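You operate a simulated robot arm through the tools that you are given. There is no shell and no other tool.

You run a simulated robot arm. Do the job below in one go: nothing can be reset, and whatever is moved stays where it is left.

TASK
Light the lamp, brush the dust off the deck, then switch it off.
Fine: put the brush back. Set down upright: brush. What is to be rubbed or washed off counts as gone when no trace of it is left.

It is judged by the outcome, as a careful person would: the job done as asked, and still so three seconds after it is handed in. It fails if anything else is knocked over, pushed out of place, dropped, spilled or broken.

THE ROBOT
A 7-joint arm with a two-finger parallel gripper, fixed in place. Base frame: the origin is at the foot of the arm, x ahead of it, y to its left, z up; the work surface is at about z = 88. Units: cm, degrees, N and s.
Its first joint turns from -166.0 to 166.0 degrees. Payload 3.43 kg.
The tool frame sits at the grasp point between the pads (the TCP): z along the fingers, y along the line on which they close. The tips reach 3 cm beyond it. The gripper opens to 9.4 cm. The fingers are 2.8 cm wide and 1 cm thick; the gripper's body (5 by 9.6 cm) begins 5.5 cm behind the TCP.
Orientation is told as [roll, pitch, yaw] about the base's x, y, z axes, in that order, counted from this pose: with the fingers straight down and closing along the base's y, the tool's x points along the base's -x, its y along +y and its z along -z.

THE INTERFACE
- The arm moves only by the tool jog_arm. Its argument "motion" is a list of rows, each a list of 2 entries, a list of its own where there are three numbers: the shift along the base's x, y, z in cm, then the turn, a rotation vector about the base's x, y, z in degrees. In form: [[[tx, ty, tz], [wx, wy, wz]], ...]. A call has 1 to 20 rows; each row shifts and turns the commanded pose from where the row before left it. "grip" is the closure, from 0 (fully open) to 1 (shut), set as the call begins (left out, the last holds). A row lasts 0.2 s, in which the tool goes at most 5 cm and 8.6 degrees; a call with a longer step from one row to the next is refused whole, and so is a gripper value outside its range. Where a pose cannot be reached the arm comes as near as it can. A force on the tool above 40 N (or 10 N above the force at the start of the call, whichever is more), or a blocked arm, ends the call early, and 0.2 s more pass. Each finger travels about 4.5 cm/s and halts on what it meets, pressing with about 31 N; the grip force reading is that of the motor and also rises with nothing between the fingers. The clock runs only during rows and for 0.2 s after the last one: add rows that do not move to give the fingers time. It gives the time, the measured TCP pose, the force on the tool (base axes), the opening and the grip force at its end, in the units of the frame above (readings bear some noise), with the torque about the TCP (base axes, N m) and any sound that the robot's microphone picked up, and new pictures: "show" is both (left out), scene, wrist or none.
- Cameras (640 x 400 px; columns grow to the right, rows downward): "scene" is fixed at [21.94, -65.05, 151.35]; the picture's right is [0.99, -0.15, 0.00], its down [-0.06, -0.39, -0.92] and it looks along [0.14, 0.91, -0.40] (base axes); focal length 336 px, centre (320, 200). "wrist" rides on the gripper at [7.6, 1.4, -10.3] in the tool frame; the picture's right is [-0.18, 0.98, 0.00], its down [-0.75, -0.14, -0.64] and it looks along [-0.63, -0.12, 0.77] (tool axes); focal length 243 px, centre (320, 200). There is no depth. A picture from a camera that has moved, and an enlarged one, comes with that camera's place and axes in the base frame and with its lens.
- inspect(camera, box): a new picture of the part [left, top, right, bottom] of that camera's present view, enlarged. No time passes.
- hand_in(): hands the job in; it is judged then, once.

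Places have to be worked out from the pictures, the camera data and where the tool is seen. Open the gripper and draw the arm clear of the work before you hand the job in, unless the task says otherwise.

The tools are called after "Call:" as name(argument=value, ...) on one line, values as JSON. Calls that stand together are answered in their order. jog_arm: Moves the arm, as the interface text tells. Its arguments: {"type":"object","properties":{"motion":{"type":"array"},"grip":{"type":"number"},"show":{"type":"string","enum":["both","scene","wrist","none"]}},"required":["motion"]} The other tools are called the same way: inspect (camera, box) takes an enlarged picture of a part of a camera's view; hand_in () hands the job in.

At the start:

```text
time_s: 0.0
tcp_pos: [50.41, 22.57, 122.8]
orientation: [0.0, 0.0, 0.0]
contact_force: [0.3, -0.7, 0.2]
moment: [0.02, -0.02, -0.01]
width: 9.38
finger_force: 0.1
```

scene: 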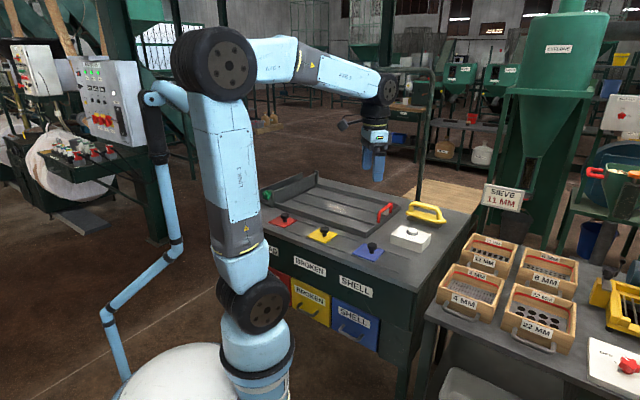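
wrist: 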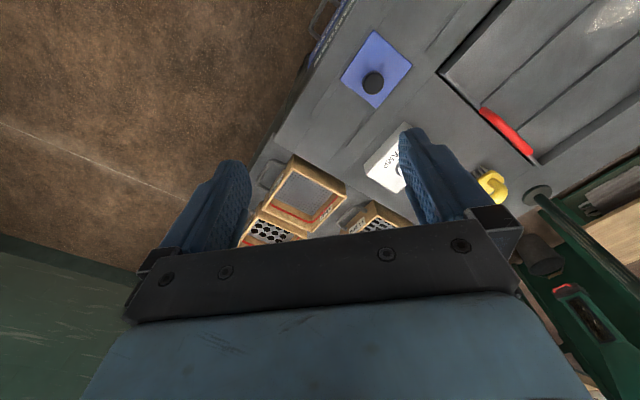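

The scene shows a table with a deck (tray), colored knobs, a white switch box and a yellow-handled object that may be the brush. I'll enlarge the views to identify them before moving.

Call:
inspect(camera="scene", box=[250, 160, 460, 290])

Call:
inspect(camera="scene", box=[380, 60, 480, 250])

Call:
inspect(camera="wrist", box=[340, 0, 640, 200])

Call:
inspect(camera="wrist", box=[440, 150, 640, 400])

```text
3.05 times, centred on (355, 225) of scene
camera zoom: at [21.94, -65.05, 151.35], right [0.99, -0.15, 0.0], down [-0.06, -0.39, -0.92], along [0.14, 0.91, -0.4], focal length 1023 px, centre (213, 124)
```

zoom: 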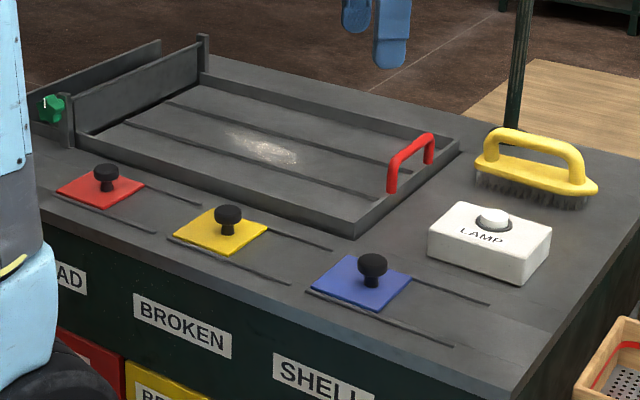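

```text
2.11 times, centred on (430, 155) of scene
camera zoom: at [21.94, -65.05, 151.35], right [0.99, -0.15, 0.0], down [-0.06, -0.39, -0.92], along [0.14, 0.91, -0.4], focal length 706 px, centre (88, 295)
```

zoom: 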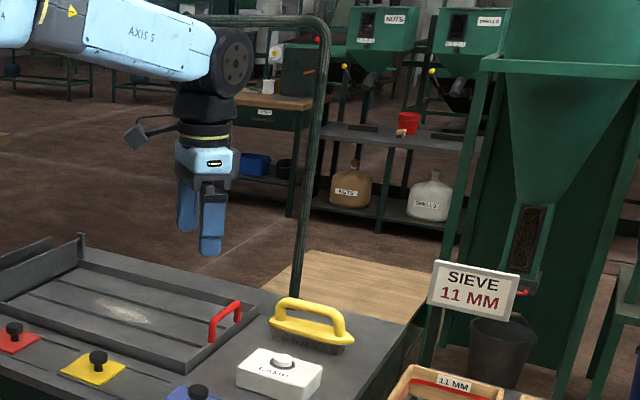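

```text
2.00 times, centred on (490, 100) of wrist
camera zoom: at [42.74, 24.01, 132.99], right [0.18, 0.98, 0.0], down [0.75, -0.14, 0.64], along [0.63, -0.12, -0.77], focal length 485 px, centre (-20, 400)
```

zoom: 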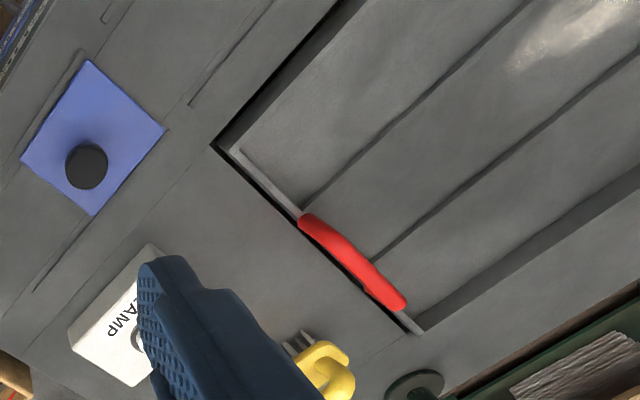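

```text
1.60 times, centred on (540, 275) of wrist
camera zoom: at [42.74, 24.01, 132.99], right [0.18, 0.98, 0.0], down [0.75, -0.14, 0.64], along [0.63, -0.12, -0.77], focal length 388 px, centre (-32, 80)
```

zoom: 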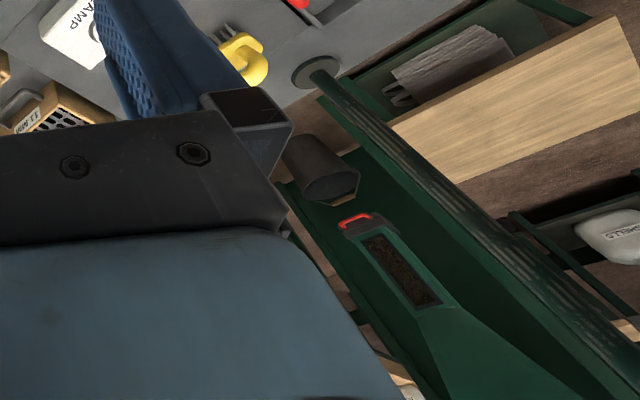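

The table runs at about 45° to the base. I estimate the LAMP button at about (70, 34, 94), the brush at about (81, 46) with its length pointing along (0.85, -0.52), and the dust at about (49, 67). I'll close the gripper and approach the lamp button from above for a better look.

Call:
jog_arm(motion=[[[2.5, 1.5, -1], [0, 0, 0]], [[2.5, 1.5, -2], [0, 0, 0]], [[2.5, 1.5, -2], [0, 0, 0]], [[2.5, 1.5, -2], [0, 0, 0]], [[2.5, 1.5, -2], [0, 0, 0]], [[0, 0, 0], [0, 0, 0]], [[0, 0, 0], [0, 0, 0]]], grip=1, show="both")

```text
time_s: 1.6
tcp_pos: [62.86, 29.93, 113.83]
orientation: [0.1, -0.1, -0.1]
contact_force: [0.4, -0.2, -0.7]
moment: [-0.02, -0.01, 0.02]
width: 0.01
finger_force: 30.9
camera wrist: at [55.28, 31.34, 124.04], right [0.18, 0.98, 0.0], down [0.75, -0.14, 0.64], along [0.63, -0.12, -0.77], focal length 243 px, centre (320, 200)
```

scene: 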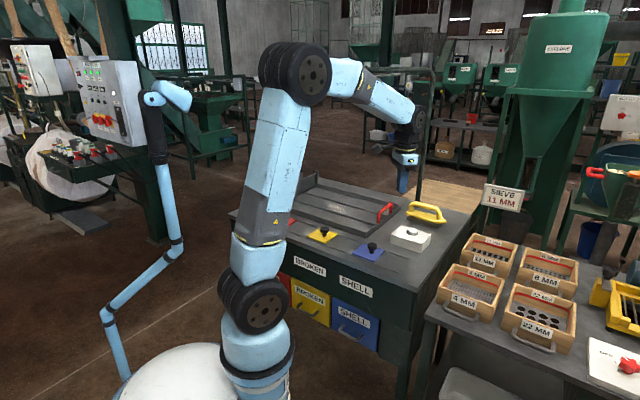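
wrist: 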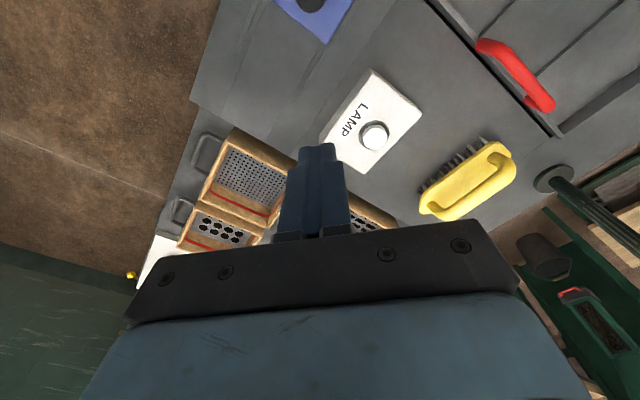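

The button shows clearly in the wrist view. Combining both cameras puts it near (71, 35.7, 93). I'll enlarge both views to refine that.

Call:
inspect(camera="wrist", box=[310, 60, 550, 230])

Call:
inspect(camera="scene", box=[370, 140, 470, 270])

Call:
inspect(camera="scene", box=[280, 40, 460, 160])

```text
2.35 times, centred on (430, 145) of wrist
camera zoom: at [55.28, 31.34, 124.04], right [0.18, 0.98, 0.0], down [0.75, -0.14, 0.64], along [0.63, -0.12, -0.77], focal length 571 px, centre (61, 329)
```

zoom: 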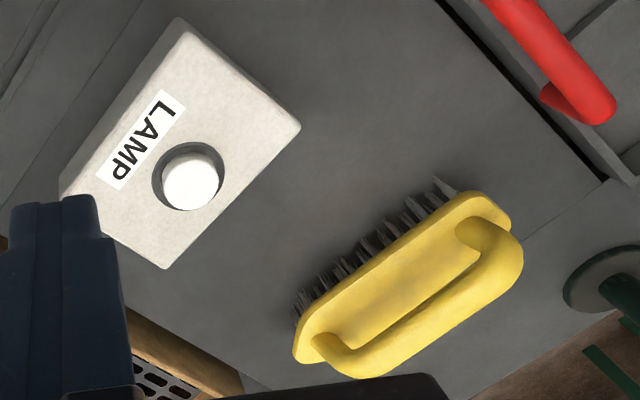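

```text
3.08 times, centred on (420, 205) of scene
camera zoom: at [21.94, -65.05, 151.35], right [0.99, -0.15, 0.0], down [-0.06, -0.39, -0.92], along [0.14, 0.91, -0.4], focal length 1032 px, centre (12, 185)
```

zoom: 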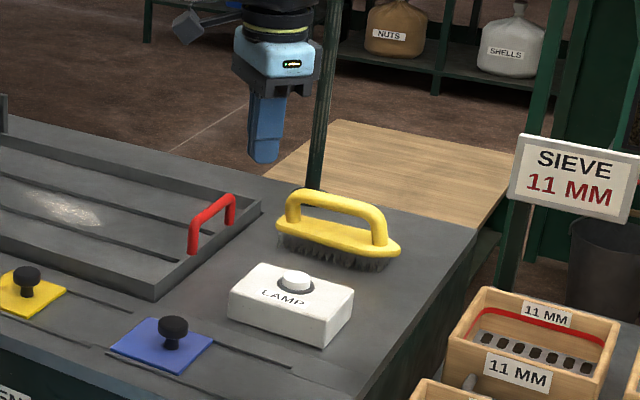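

```text
3.33 times, centred on (370, 100) of scene
camera zoom: at [21.94, -65.05, 151.35], right [0.99, -0.15, 0.0], down [-0.06, -0.39, -0.92], along [0.14, 0.91, -0.4], focal length 1118 px, centre (153, 533)
```

zoom: 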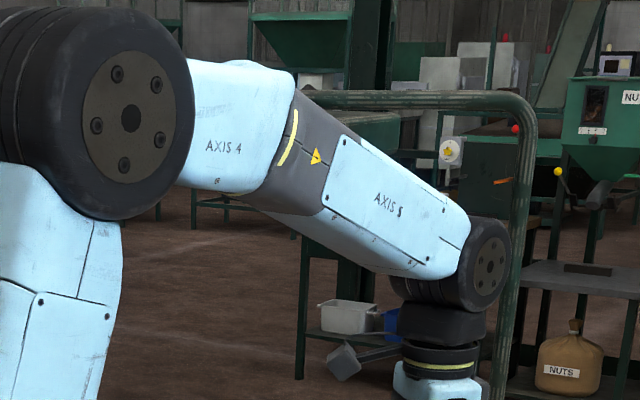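

Triangulating both views puts the button top at about (71.4, 36.0, 92.5), so closed fingertips touch it at TCP z of about 95.5. I'll move above it and stop at TCP z of about 97.5.

Call:
jog_arm(motion=[[[2.85, 2.02, -1], [0, 0, 0]], [[2.85, 2.02, -1], [0, 0, 0]], [[2.84, 2.03, -1], [0, 0, 0]], [[0, 0, -4], [0, 0, 0]], [[0, 0, -4], [0, 0, 0]], [[0, 0, -3], [0, 0, 0]], [[0, 0, -2.0], [0, 0, 0]], [[0, 0, 0], [0, 0, 0]]], show="both")

```text
time_s: 3.4
tcp_pos: [71.29, 36.11, 97.92]
orientation: [0.0, 0.0, 0.0]
contact_force: [-0.4, -0.1, 0.0]
moment: [0.04, -0.05, 0.03]
width: 0.0
finger_force: 31.4
camera wrist: at [63.73, 37.52, 107.98], right [0.18, 0.98, 0.0], down [0.75, -0.14, 0.64], along [0.63, -0.12, -0.77], focal length 243 px, centre (320, 200)
```

scene: 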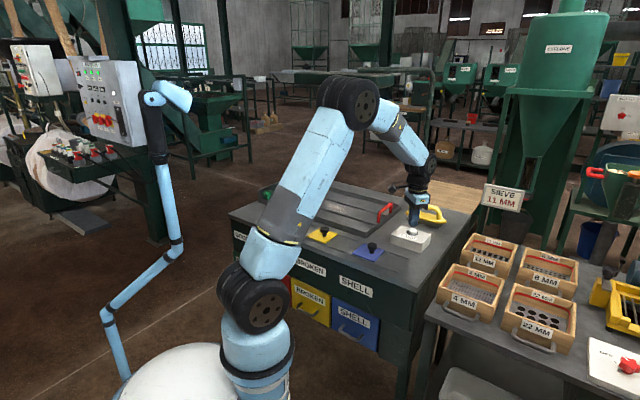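
wrist: 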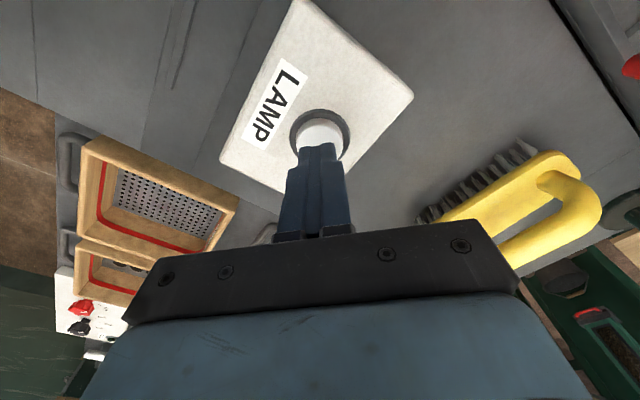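

The fingertips are just above the button. I'll check the alignment up close from both cameras.

Call:
inspect(camera="scene", box=[370, 170, 460, 260])

Call:
inspect(camera="scene", box=[240, 40, 460, 180])

Call:
inspect(camera="wrist", box=[250, 80, 400, 200])

```text
4.44 times, centred on (415, 215) of scene
camera zoom: at [21.94, -65.05, 151.35], right [0.99, -0.15, 0.0], down [-0.06, -0.39, -0.92], along [0.14, 0.91, -0.4], focal length 1491 px, centre (-102, 133)
```

zoom: 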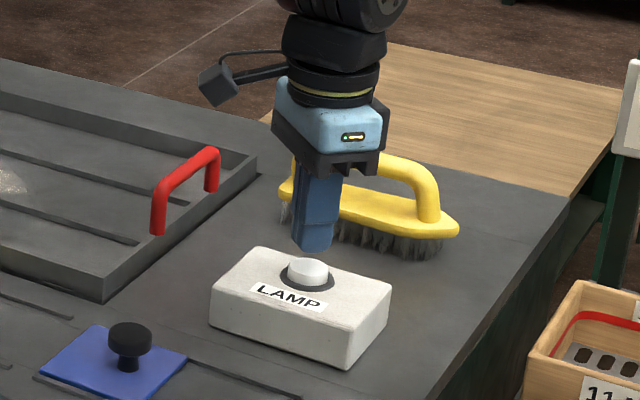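

```text
2.86 times, centred on (350, 110) of scene
camera zoom: at [21.94, -65.05, 151.35], right [0.99, -0.15, 0.0], down [-0.06, -0.39, -0.92], along [0.14, 0.91, -0.4], focal length 959 px, centre (234, 457)
```

zoom: 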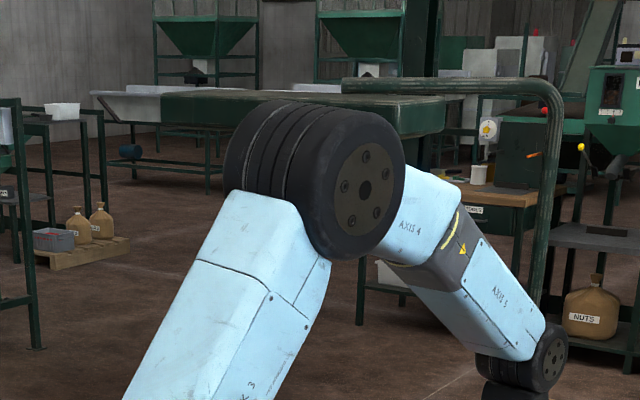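

```text
3.33 times, centred on (325, 140) of wrist
camera zoom: at [63.73, 37.52, 107.98], right [0.18, 0.98, 0.0], down [0.75, -0.14, 0.64], along [0.63, -0.12, -0.77], focal length 809 px, centre (303, 400)
```

zoom: 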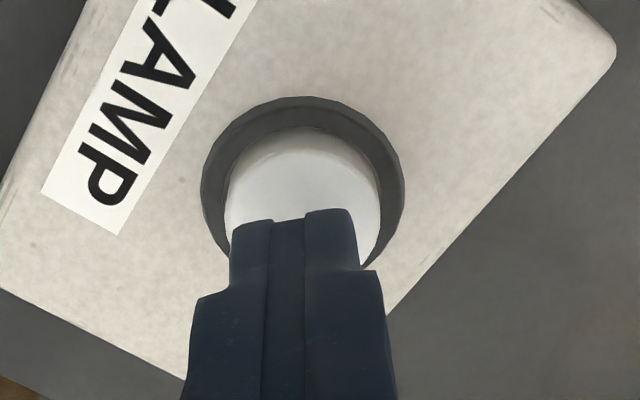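

The alignment is good, within about 0.3 cm. I'll press down in small steps and watch for a click, a force or light.

Call:
jog_arm(motion=[[[0, 0, -1.0], [0, 0, 0]], [[0, 0, -1.0], [0, 0, 0]], [[0, 0, -0.3], [0, 0, 0]], [[0, 0, -0.3], [0, 0, 0]], [[0, 0, -0.3], [0, 0, 0]], [[0, 0, 0], [0, 0, 0]]], show="scene")

```text
time_s: 4.8
tcp_pos: [71.51, 36.12, 95.13]
orientation: [0.1, 0.0, 0.0]
contact_force: [-0.7, -6.1, 30.5]
moment: [-0.18, 0.09, -0.03]
width: 0.0
finger_force: 30.3
heard: click
```

scene: 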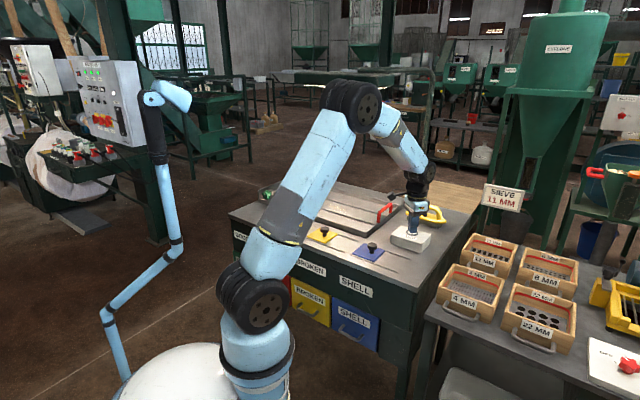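

A click was heard and the deck is visibly brighter, so the lamp is on. I'll raise straight up and check that it stays lit and that the box hasn't shifted.

Call:
jog_arm(motion=[[[0, 0, 1.0], [0, 0, 0]], [[0, 0, 2.0], [0, 0, 0]], [[0, 0, 4.0], [0, 0, 0]], [[0, 0, 4.5], [0, 0, 0]], [[0, 0, 4.5], [0, 0, 0]], [[0, 0, 0], [0, 0, 0]]], grip=0, show="both")

```text
time_s: 6.2
tcp_pos: [71.7, 36.49, 110.86]
orientation: [0.1, 0.0, 0.0]
contact_force: [-0.6, -0.2, -0.8]
moment: [0.01, -0.01, 0.02]
width: 9.43
finger_force: 0.1
camera wrist: at [64.06, 37.78, 121.01], right [0.18, 0.98, 0.0], down [0.75, -0.14, 0.64], along [0.63, -0.12, -0.77], focal length 243 px, centre (320, 200)
```

scene: 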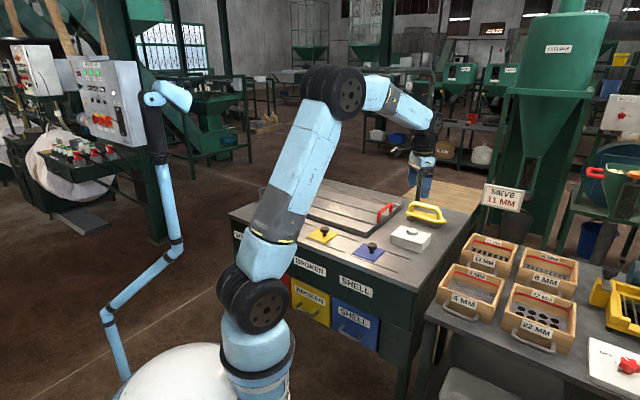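
wrist: 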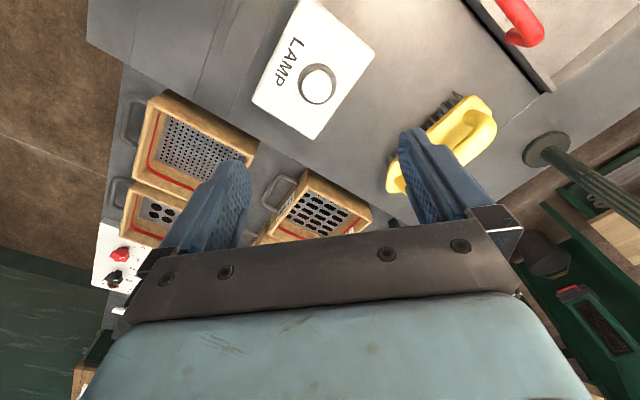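

The lamp stays lit and the box looks unmoved. I triangulate the brush handle bar at about (82, 50.5, 95), lying along the table's 45° direction. I'll turn the gripper by -45° so it closes across the bar, moving above and slightly short of the brush for a closer look.

Call:
jog_arm(motion=[[[1.2, 1.6, 0], [0, 0, -7.5]], [[1.2, 1.6, 0], [0, 0, -7.5]], [[1.2, 1.6, 0], [0, 0, -7.5]], [[1.2, 1.6, 0], [0, 0, -7.5]], [[1.2, 1.6, 0], [0, 0, -7.5]], [[1.2, 1.6, 0], [0, 0, -7.5]], [[0, 0, 0], [0, 0, 0]], [[0, 0, 0], [0, 0, 0]]], show="both")

```text
time_s: 8.0
tcp_pos: [78.74, 45.79, 110.86]
orientation: [-0.1, 0.0, -45.0]
contact_force: [-0.3, -0.6, 0.1]
moment: [0.01, 0.0, 0.02]
width: 9.38
finger_force: 0.0
camera wrist: at [74.35, 52.17, 121.08], right [0.83, 0.56, 0.0], down [0.43, -0.63, 0.64], along [0.36, -0.53, -0.77], focal length 243 px, centre (320, 200)
```

scene: 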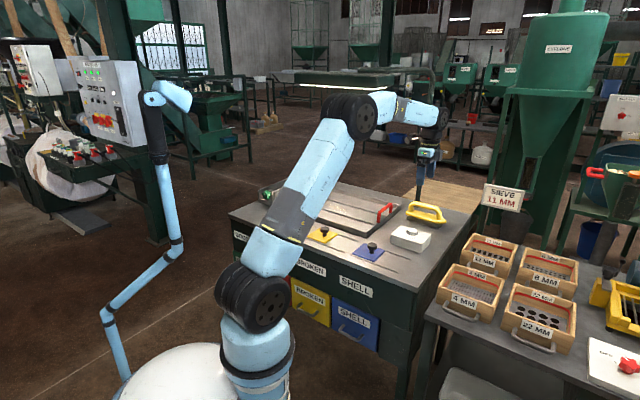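
wrist: 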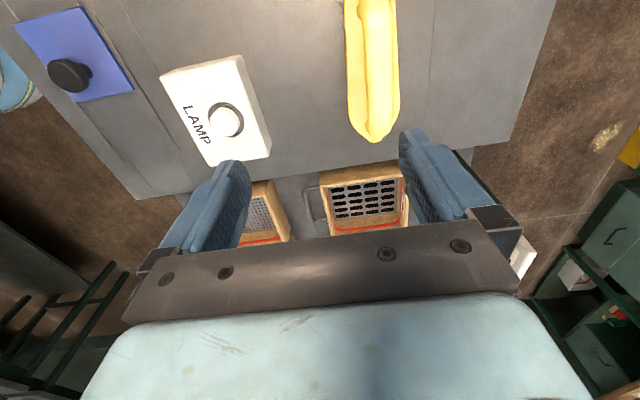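

The camera now looks along the brush, and a long glowing bar is showing behind the arm in the scene view. I'll look closer at both.

Call:
inspect(camera="scene", box=[260, 50, 460, 170])

Call:
inspect(camera="scene", box=[380, 130, 470, 260])

Call:
inspect(camera="wrist", box=[180, 0, 480, 200])

```text
3.20 times, centred on (360, 110) of scene
camera zoom: at [21.94, -65.05, 151.35], right [0.99, -0.15, 0.0], down [-0.06, -0.39, -0.92], along [0.14, 0.91, -0.4], focal length 1074 px, centre (192, 488)
```

zoom: 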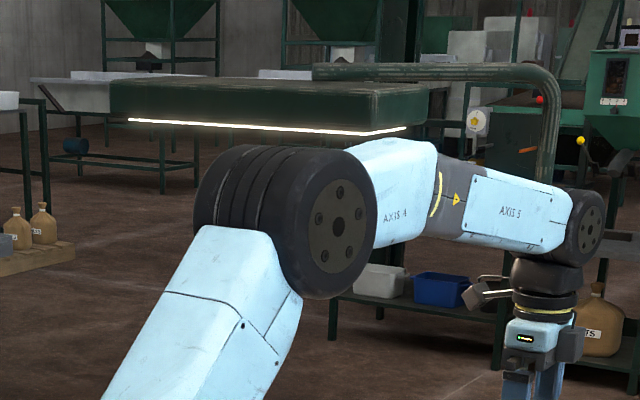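

```text
3.08 times, centred on (425, 195) of scene
camera zoom: at [21.94, -65.05, 151.35], right [0.99, -0.15, 0.0], down [-0.06, -0.39, -0.92], along [0.14, 0.91, -0.4], focal length 1032 px, centre (-3, 215)
```

zoom: 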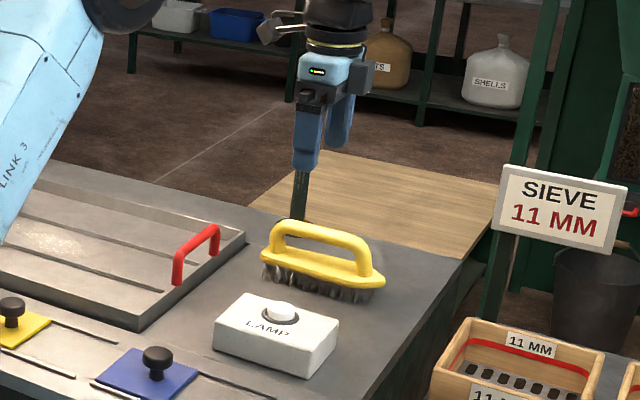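

```text
2.00 times, centred on (330, 100) of wrist
camera zoom: at [74.35, 52.17, 121.08], right [0.83, 0.56, 0.0], down [0.43, -0.63, 0.64], along [0.36, -0.53, -0.77], focal length 485 px, centre (300, 400)
```

zoom: 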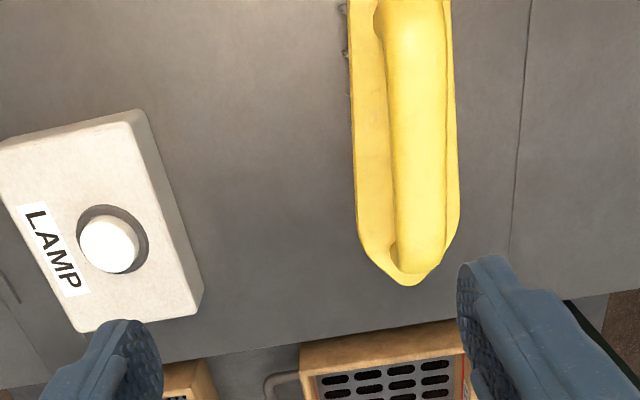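

The lamp is a long hood, and I estimate its underside at z of about 138–140 above the deck, so I'll keep the arm low there. The brush handle bar lies along x+y≈133, centred near (82.4, 50.6), at z of about 95 with the board top at about 92. I'll centre over the handle at TCP z of about 104 and check.

Call:
jog_arm(motion=[[[1.83, 2.4, 0], [0, 0, 0]], [[1.83, 2.41, 0], [0, 0, 0]], [[0, 0, -3.4], [0, 0, 0]], [[0, 0, -3.4], [0, 0, 0]], [[0, 0, 0], [0, 0, 0]], [[0, 0, 0], [0, 0, 0]]], show="both")

```text
time_s: 9.4
tcp_pos: [82.15, 50.36, 103.89]
orientation: [0.0, 0.0, -45.0]
contact_force: [0.4, -1.0, -0.8]
moment: [0.01, -0.01, -0.02]
width: 9.38
finger_force: 0.0
camera wrist: at [77.93, 56.79, 113.99], right [0.83, 0.56, 0.0], down [0.43, -0.63, 0.64], along [0.36, -0.53, -0.77], focal length 243 px, centre (320, 200)
```

scene: 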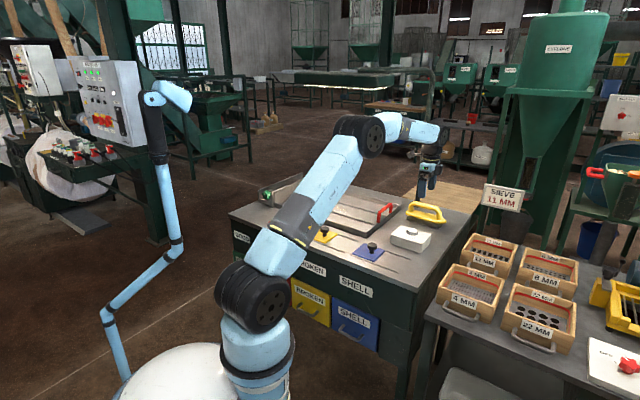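
wrist: 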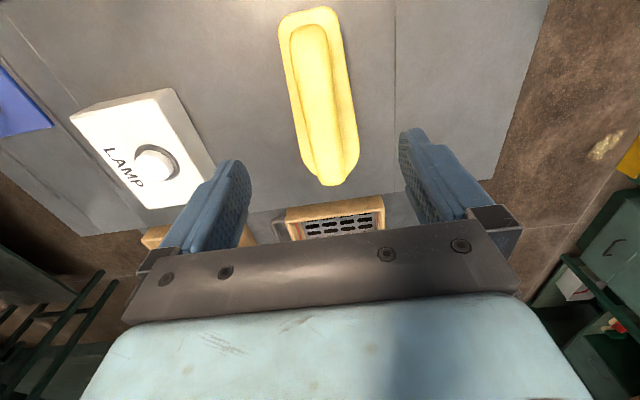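

The brush is fully visible between the fingers, roughly centred. I'll zoom in to measure any side offset before descending.

Call:
inspect(camera="wrist", box=[220, 0, 420, 200])

Call:
inspect(camera="scene", box=[390, 150, 460, 240])

Call:
inspect(camera="scene", box=[220, 160, 420, 280])

```text
2.00 times, centred on (320, 100) of wrist
camera zoom: at [77.93, 56.79, 113.99], right [0.83, 0.56, 0.0], down [0.43, -0.63, 0.64], along [0.36, -0.53, -0.77], focal length 485 px, centre (320, 400)
```

zoom: 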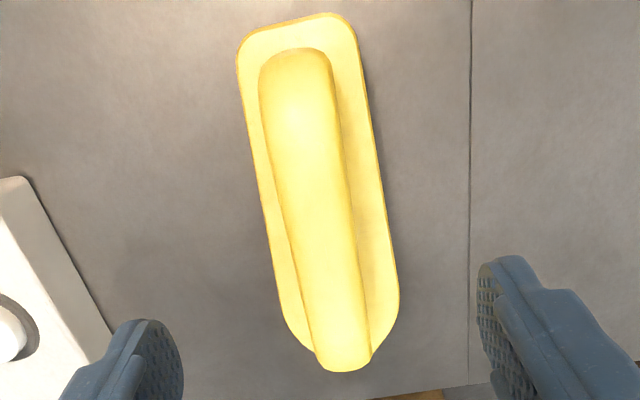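

```text
4.44 times, centred on (425, 195) of scene
camera zoom: at [21.94, -65.05, 151.35], right [0.99, -0.15, 0.0], down [-0.06, -0.39, -0.92], along [0.14, 0.91, -0.4], focal length 1491 px, centre (-147, 222)
```

zoom: 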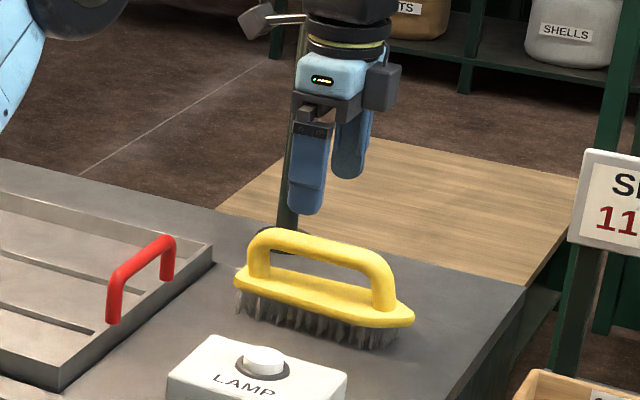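

```text
3.20 times, centred on (320, 220) of scene
camera zoom: at [21.94, -65.05, 151.35], right [0.99, -0.15, 0.0], down [-0.06, -0.39, -0.92], along [0.14, 0.91, -0.4], focal length 1074 px, centre (320, 136)
```

zoom: 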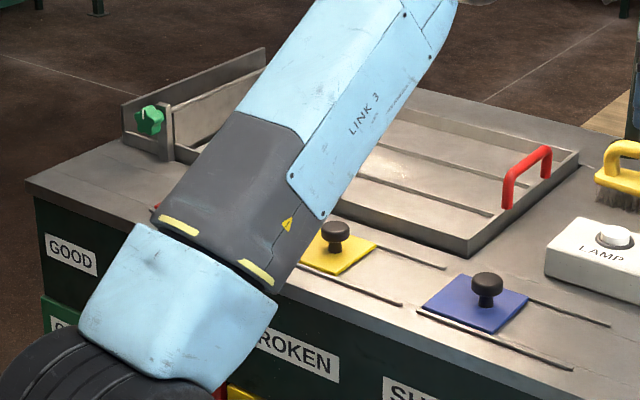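

The bar centre line is at x+y=133.0, so the TCP needs about +0.3 cm in x and +0.2 cm in y. The fingers will clear the 4.6 cm wide board. I'll descend to TCP z of about 96, which puts the tips just above the board top, with the gripper still open.

Call:
jog_arm(motion=[[[0.3, 0.2, 0], [0, 0, 0]], [[0, 0, -3], [0, 0, 0]], [[0, 0, -3], [0, 0, 0]], [[0, 0, -1.8], [0, 0, 0]], [[0, 0, 0], [0, 0, 0]], [[0, 0, 0], [0, 0, 0]]], show="both")

```text
time_s: 10.8
tcp_pos: [82.63, 50.81, 96.23]
orientation: [0.0, 0.1, -45.0]
contact_force: [0.1, 0.0, 0.2]
moment: [-0.01, 0.04, 0.01]
width: 9.41
finger_force: 0.2
camera wrist: at [78.16, 57.23, 106.37], right [0.83, 0.56, 0.0], down [0.43, -0.63, 0.64], along [0.36, -0.53, -0.77], focal length 243 px, centre (320, 200)
```

scene: 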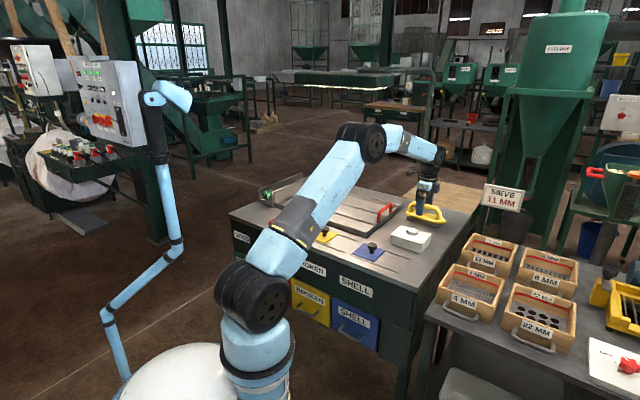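
wrist: 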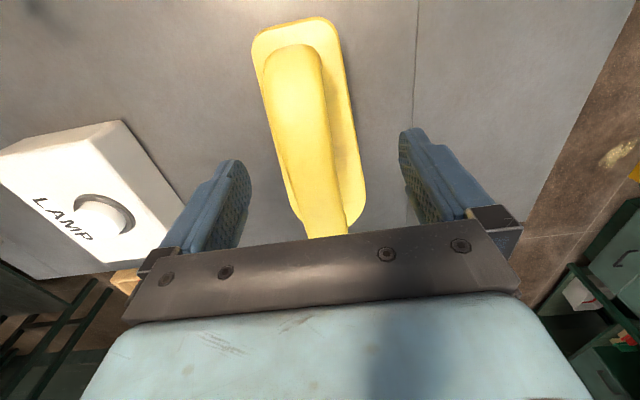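

The TCP is at handle height and the bar looks centred between the fingers. I'll do one quick enlarged check of the tip height against the board.

Call:
inspect(camera="scene", box=[390, 165, 460, 235])

Call:
inspect(camera="wrist", box=[190, 90, 450, 260])

```text
5.71 times, centred on (425, 200) of scene
camera zoom: at [21.94, -65.05, 151.35], right [0.99, -0.15, 0.0], down [-0.06, -0.39, -0.92], along [0.14, 0.91, -0.4], focal length 1917 px, centre (-280, 200)
```

zoom: 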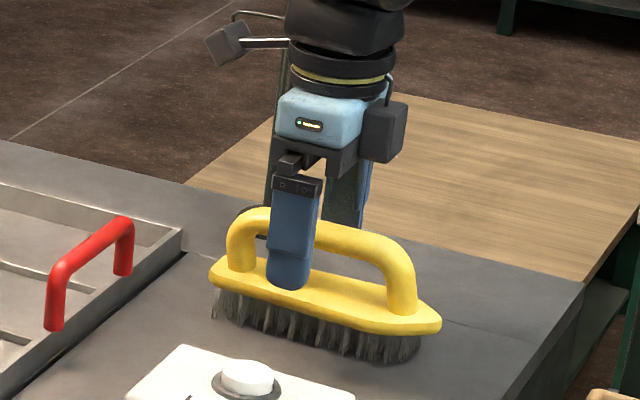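

```text
2.35 times, centred on (320, 175) of wrist
camera zoom: at [78.16, 57.23, 106.37], right [0.83, 0.56, 0.0], down [0.43, -0.63, 0.64], along [0.36, -0.53, -0.77], focal length 571 px, centre (320, 259)
```

zoom: 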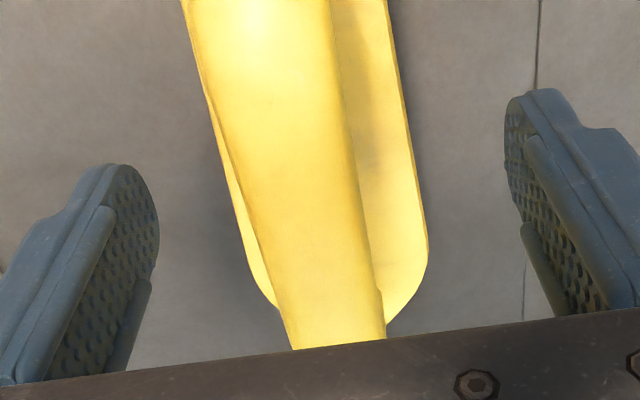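

The tips have about 1.5 cm of clearance over the board and the TCP sits at the handle's middle. I'll lower 0.6 cm more and close on the bar.

Call:
jog_arm(motion=[[[0, 0, -0.6], [0, 0, 0]], [[0, 0, 0], [0, 0, 0]], [[0, 0, 0], [0, 0, 0]]], show="none")

Call:
jog_arm(motion=[[[0, 0, 0], [0, 0, 0]], [[0, 0, 0], [0, 0, 0]], [[0, 0, 0], [0, 0, 0]], [[0, 0, 0], [0, 0, 0]], [[0, 0, 0], [0, 0, 0]], [[0, 0, 0], [0, 0, 0]], [[0, 0, 0], [0, 0, 0]]], grip=1, show="both")

```text
time_s: 11.6
tcp_pos: [82.49, 50.89, 95.67]
orientation: [-0.1, 0.0, -45.0]
contact_force: [-1.2, 0.2, -0.3]
moment: [-0.01, -0.03, 0.02]
width: 9.4
finger_force: 0.0
```

```text
time_s: 13.2
tcp_pos: [82.64, 50.81, 95.68]
orientation: [0.1, 0.0, -45.0]
contact_force: [-0.4, 0.0, 1.1]
moment: [-0.08, 0.02, -0.06]
width: 2.97
finger_force: 31.2
camera wrist: at [78.16, 57.23, 105.82], right [0.83, 0.56, 0.0], down [0.43, -0.63, 0.64], along [0.36, -0.53, -0.77], focal length 243 px, centre (320, 200)
```

scene: 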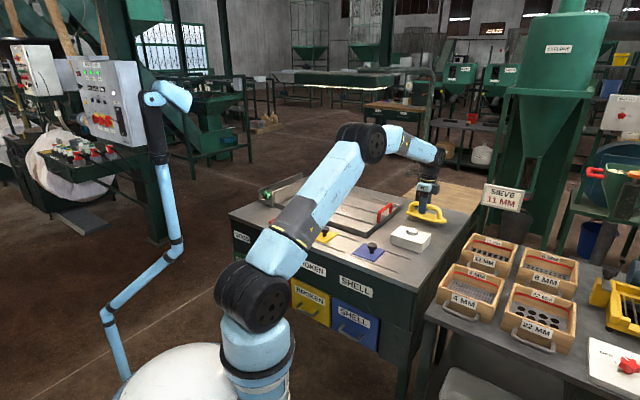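
wrist: 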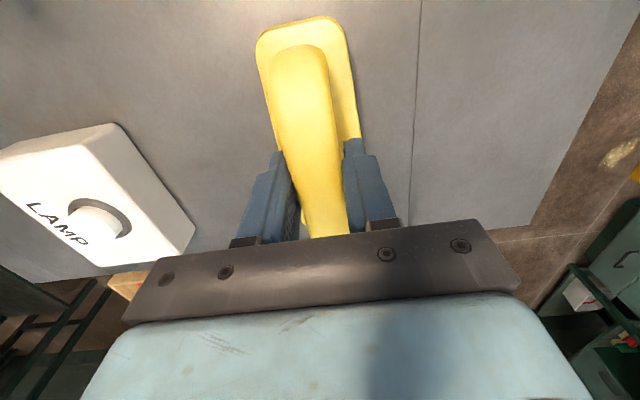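

The gripper has closed on the 3 cm handle with a firm grip. The brush's home is TCP (82.6, 50.8, 95.7) at yaw -45, so its bristles sit about 7.7 cm below the TCP. I'll lift it a little and check that it stays level.

Call:
jog_arm(motion=[[[0, 0, 1], [0, 0, 0]], [[0, 0, 2], [0, 0, 0]], [[0, 0, 2], [0, 0, 0]], [[0, 0, 0], [0, 0, 0]], [[0, 0, 0], [0, 0, 0]]], show="both")

Call:
inspect(camera="scene", box=[380, 140, 470, 250])

```text
time_s: 14.4
tcp_pos: [82.5, 50.86, 100.72]
orientation: [0.0, 0.0, -45.0]
contact_force: [0.4, -0.1, -1.8]
moment: [0.0, 0.04, 0.01]
width: 3.02
finger_force: 31.4
camera wrist: at [78.17, 57.23, 110.9], right [0.83, 0.56, 0.0], down [0.43, -0.63, 0.64], along [0.36, -0.53, -0.77], focal length 243 px, centre (320, 200)
```

scene: 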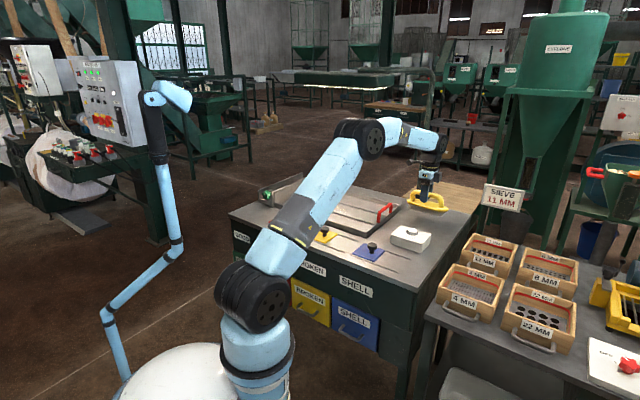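
wrist: 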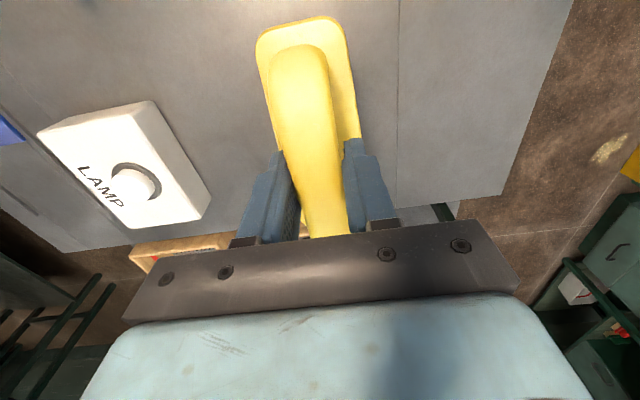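

```text
3.64 times, centred on (425, 195) of scene
camera zoom: at [21.94, -65.05, 151.35], right [0.99, -0.15, 0.0], down [-0.06, -0.39, -0.92], along [0.14, 0.91, -0.4], focal length 1220 px, centre (-62, 218)
```

zoom: 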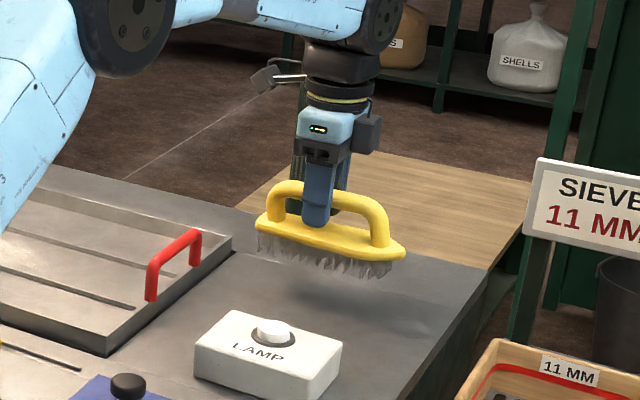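

The brush hangs level and secure, and the lamp is still on. I'll take it around the front side, away from the red handle and the hood, with the bristles above z of about 98: first inward over the LAMP box with good clearance, then along the deck's front strip.

Call:
jog_arm(motion=[[[-3.2, -3.16, 1.1], [0, 0, 0]], [[-3.2, -3.16, 1.1], [0, 0, 0]], [[-3.2, -3.16, 1.1], [0, 0, 0]], [[-3.2, -3.16, 1.1], [0, 0, 0]], [[-3.2, -3.16, 1.1], [0, 0, 0]], [[-3.0, 2.9, 0], [0, 0, 0]], [[-3.0, 2.9, 0], [0, 0, 0]], [[-3.0, 2.9, 0], [0, 0, 0]], [[0, 0, 0], [0, 0, 0]]], show="both")

```text
time_s: 16.4
tcp_pos: [57.48, 43.59, 106.16]
orientation: [0.1, 0.0, -45.1]
contact_force: [0.7, -0.1, -2.2]
moment: [0.01, 0.01, 0.03]
width: 2.98
finger_force: 31.1
camera wrist: at [53.11, 49.99, 116.34], right [0.83, 0.56, 0.0], down [0.43, -0.63, 0.64], along [0.36, -0.53, -0.77], focal length 243 px, centre (320, 200)
```

scene: 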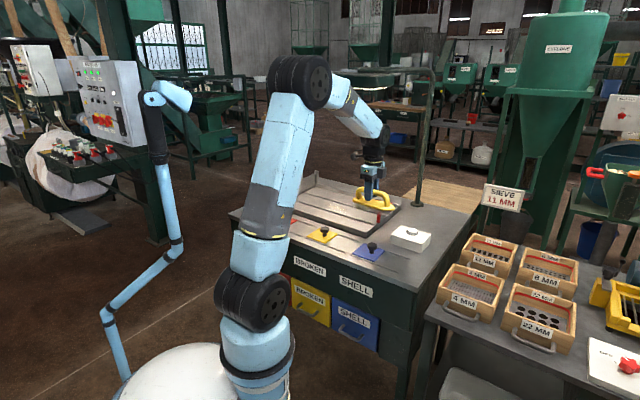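
wrist: 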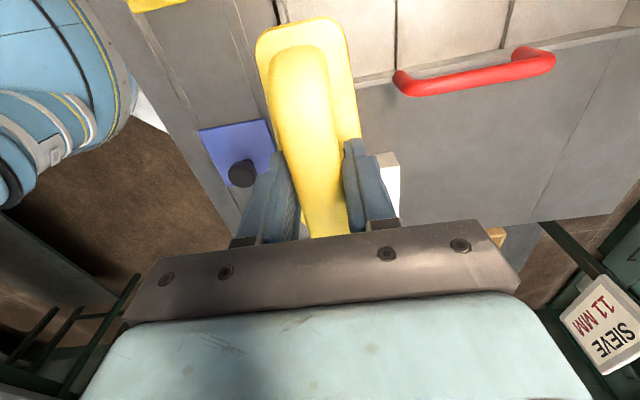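

The path is clear, and the red handle sits behind to the right, with its top at z of about 95. I'll continue along the deck's front until the wrist camera, looking back, can see the dust patch.

Call:
jog_arm(motion=[[[-3.0, 2.95, 0], [0, 0, 0]], [[-3.0, 2.95, 0], [0, 0, 0]], [[-3.0, 2.95, 0], [0, 0, 0]], [[-3.0, 2.95, 0], [0, 0, 0]], [[-3.0, 2.95, 0], [0, 0, 0]], [[-3.0, 2.95, 0], [0, 0, 0]], [[-3.0, 2.95, 0], [0, 0, 0]], [[0, 0, 0], [0, 0, 0]], [[0, 0, 0], [0, 0, 0]]], show="both")

Call:
inspect(camera="scene", box=[240, 40, 460, 230])

Call:
inspect(camera="wrist", box=[320, 0, 640, 220])

```text
time_s: 18.4
tcp_pos: [36.45, 64.25, 106.46]
orientation: [0.0, -0.1, -44.9]
contact_force: [0.2, -0.5, -2.3]
moment: [-0.04, 0.0, 0.02]
width: 2.97
finger_force: 31.2
camera wrist: at [32.14, 70.56, 116.58], right [0.83, 0.56, 0.0], down [0.43, -0.63, 0.64], along [0.36, -0.53, -0.77], focal length 243 px, centre (320, 200)
```

scene: 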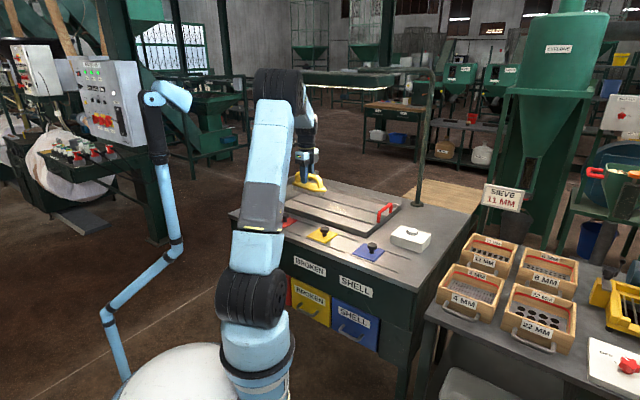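
wrist: 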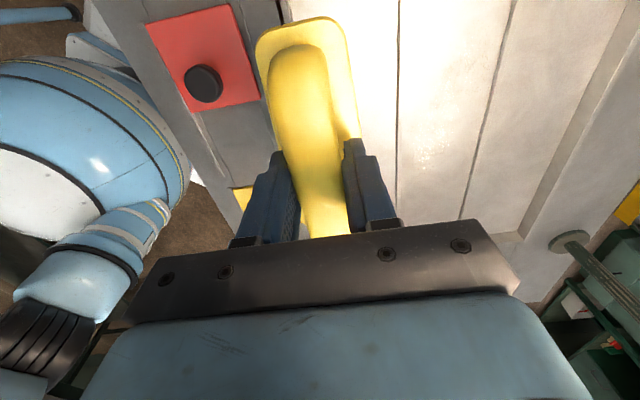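

```text
2.11 times, centred on (350, 135) of scene
camera zoom: at [21.94, -65.05, 151.35], right [0.99, -0.15, 0.0], down [-0.06, -0.39, -0.92], along [0.14, 0.91, -0.4], focal length 706 px, centre (257, 337)
```

zoom: 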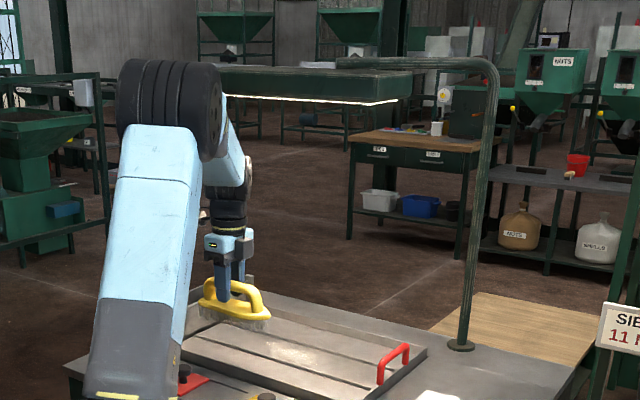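

```text
1.82 times, centred on (480, 110) of wrist
camera zoom: at [32.14, 70.56, 116.58], right [0.83, 0.56, 0.0], down [0.43, -0.63, 0.64], along [0.36, -0.53, -0.77], focal length 441 px, centre (29, 364)
```

zoom: 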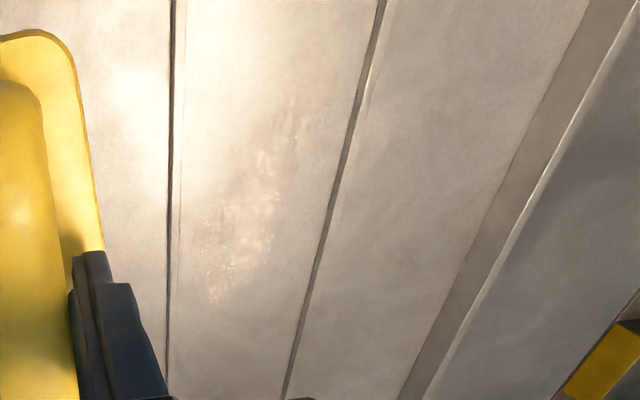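

The wrist view shows the speckled dust in the deck's middle lane, centred near (50, 70) with the floor at z of about 88. The lane runs from v≈80 to v≈90 measured across the table, and the lamp hood is well above the wrist. I'll move the brush over the lane centre and lower it to just above the floor.

Call:
jog_arm(motion=[[[3.24, 1.6, -0.8], [0, 0, 0]], [[3.24, 1.6, -0.8], [0, 0, 0]], [[3.24, 1.6, -0.9], [0, 0, 0]], [[3.24, 1.6, -0.9], [0, 0, 0]], [[0, 0, -2.0], [0, 0, 0]], [[0, 0, -2.0], [0, 0, 0]], [[0, 0, -1.5], [0, 0, 0]], [[0, 0, 0], [0, 0, 0]], [[0, 0, 0], [0, 0, 0]]], show="both")

Call:
inspect(camera="scene", box=[260, 140, 440, 250])

Call:
inspect(camera="scene", box=[260, 50, 440, 160])

```text
time_s: 20.4
tcp_pos: [49.58, 70.62, 97.3]
orientation: [0.0, -0.1, -45.0]
contact_force: [0.4, 0.9, -1.4]
moment: [0.03, 0.02, -0.01]
width: 2.99
finger_force: 31.1
camera wrist: at [45.15, 76.98, 107.58], right [0.83, 0.56, 0.0], down [0.43, -0.63, 0.64], along [0.36, -0.53, -0.77], focal length 243 px, centre (320, 200)
```

scene: 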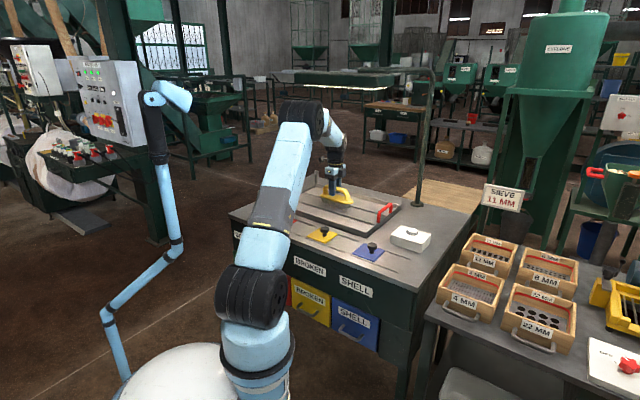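
wrist: 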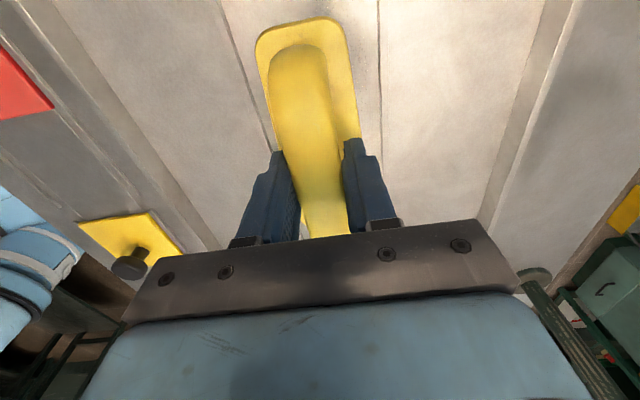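

```text
3.56 times, centred on (350, 195) of scene
camera zoom: at [21.94, -65.05, 151.35], right [0.99, -0.15, 0.0], down [-0.06, -0.39, -0.92], along [0.14, 0.91, -0.4], focal length 1193 px, centre (213, 218)
```

zoom: 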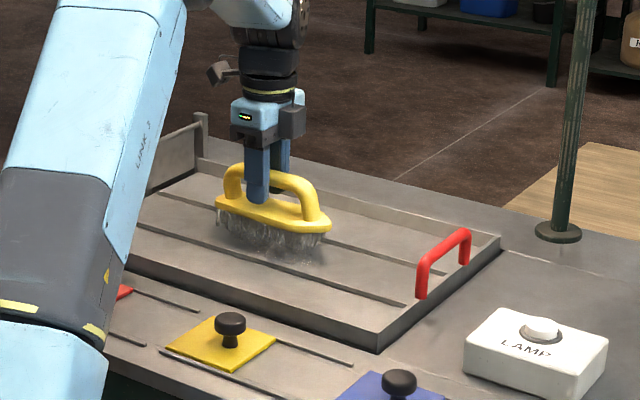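

```text
3.56 times, centred on (350, 105) of scene
camera zoom: at [21.94, -65.05, 151.35], right [0.99, -0.15, 0.0], down [-0.06, -0.39, -0.92], along [0.14, 0.91, -0.4], focal length 1193 px, centre (213, 538)
```

zoom: 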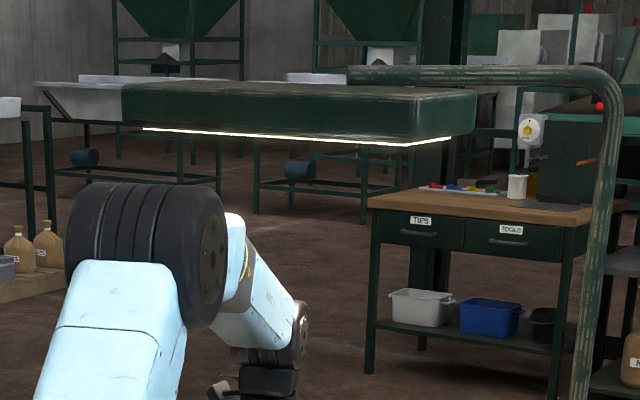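

The lamp hood is now fully visible, far above the wrist, and the brush is in the middle lane with its bristles about 1.6 cm above the floor. I'll lower gently to find contact.

Call:
jog_arm(motion=[[[0, 0, -0.6], [0, 0, 0]], [[0, 0, -0.5], [0, 0, 0]], [[0, 0, 0], [0, 0, 0]]], show="none")

Call:
jog_arm(motion=[[[0, 0, -0.2], [0, 0, 0]], [[0, 0, -0.2], [0, 0, 0]], [[0, 0, 0], [0, 0, 0]]], show="none")

```text
time_s: 21.2
tcp_pos: [49.59, 70.71, 96.14]
orientation: [0.0, 0.1, -44.9]
contact_force: [0.4, 0.4, -1.6]
moment: [0.07, 0.0, 0.0]
width: 2.98
finger_force: 30.6
```

```text
time_s: 22.0
tcp_pos: [49.35, 70.79, 95.81]
orientation: [0.0, 0.0, -45.0]
contact_force: [-0.5, 0.0, -0.4]
moment: [0.02, 0.03, 0.01]
width: 2.96
finger_force: 30.7
```

The force is only just starting to change. I'll go on in small steps until the bristles press lightly.

Call:
jog_arm(motion=[[[0, 0, -0.2], [0, 0, 0]], [[0, 0, 0], [0, 0, 0]]], show="none")

Call:
jog_arm(motion=[[[0, 0, -0.2], [0, 0, 0]], [[0, 0, 0], [0, 0, 0]]], show="both")

```text
time_s: 22.6
tcp_pos: [49.49, 70.88, 95.62]
orientation: [0.0, 0.0, -44.9]
contact_force: [-1.0, 0.5, 1.1]
moment: [-0.08, -0.02, 0.01]
width: 3.01
finger_force: 31.1
```

```text
time_s: 23.2
tcp_pos: [49.4, 70.82, 95.68]
orientation: [0.3, 0.2, -45.1]
contact_force: [3.7, 1.5, 16.9]
moment: [-0.27, -0.12, 0.0]
width: 2.99
finger_force: 30.8
camera wrist: at [45.09, 77.09, 105.79], right [0.83, 0.56, 0.0], down [0.43, -0.63, 0.64], along [0.36, -0.53, -0.77], focal length 243 px, centre (320, 200)
```

scene: 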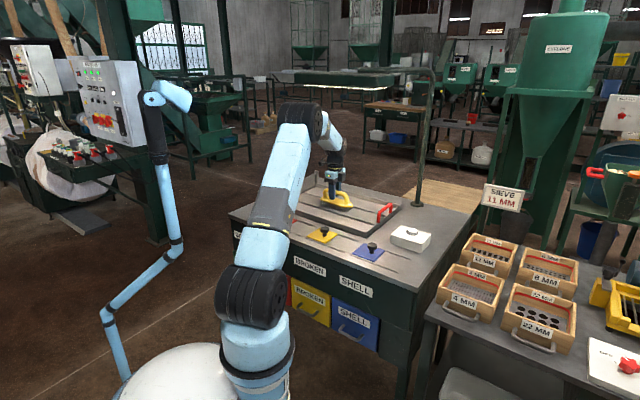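
wrist: 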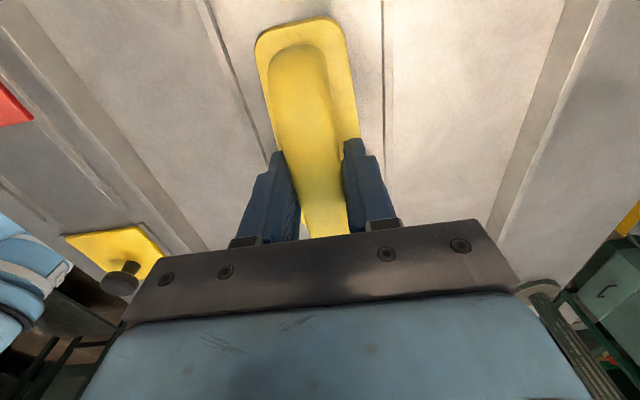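

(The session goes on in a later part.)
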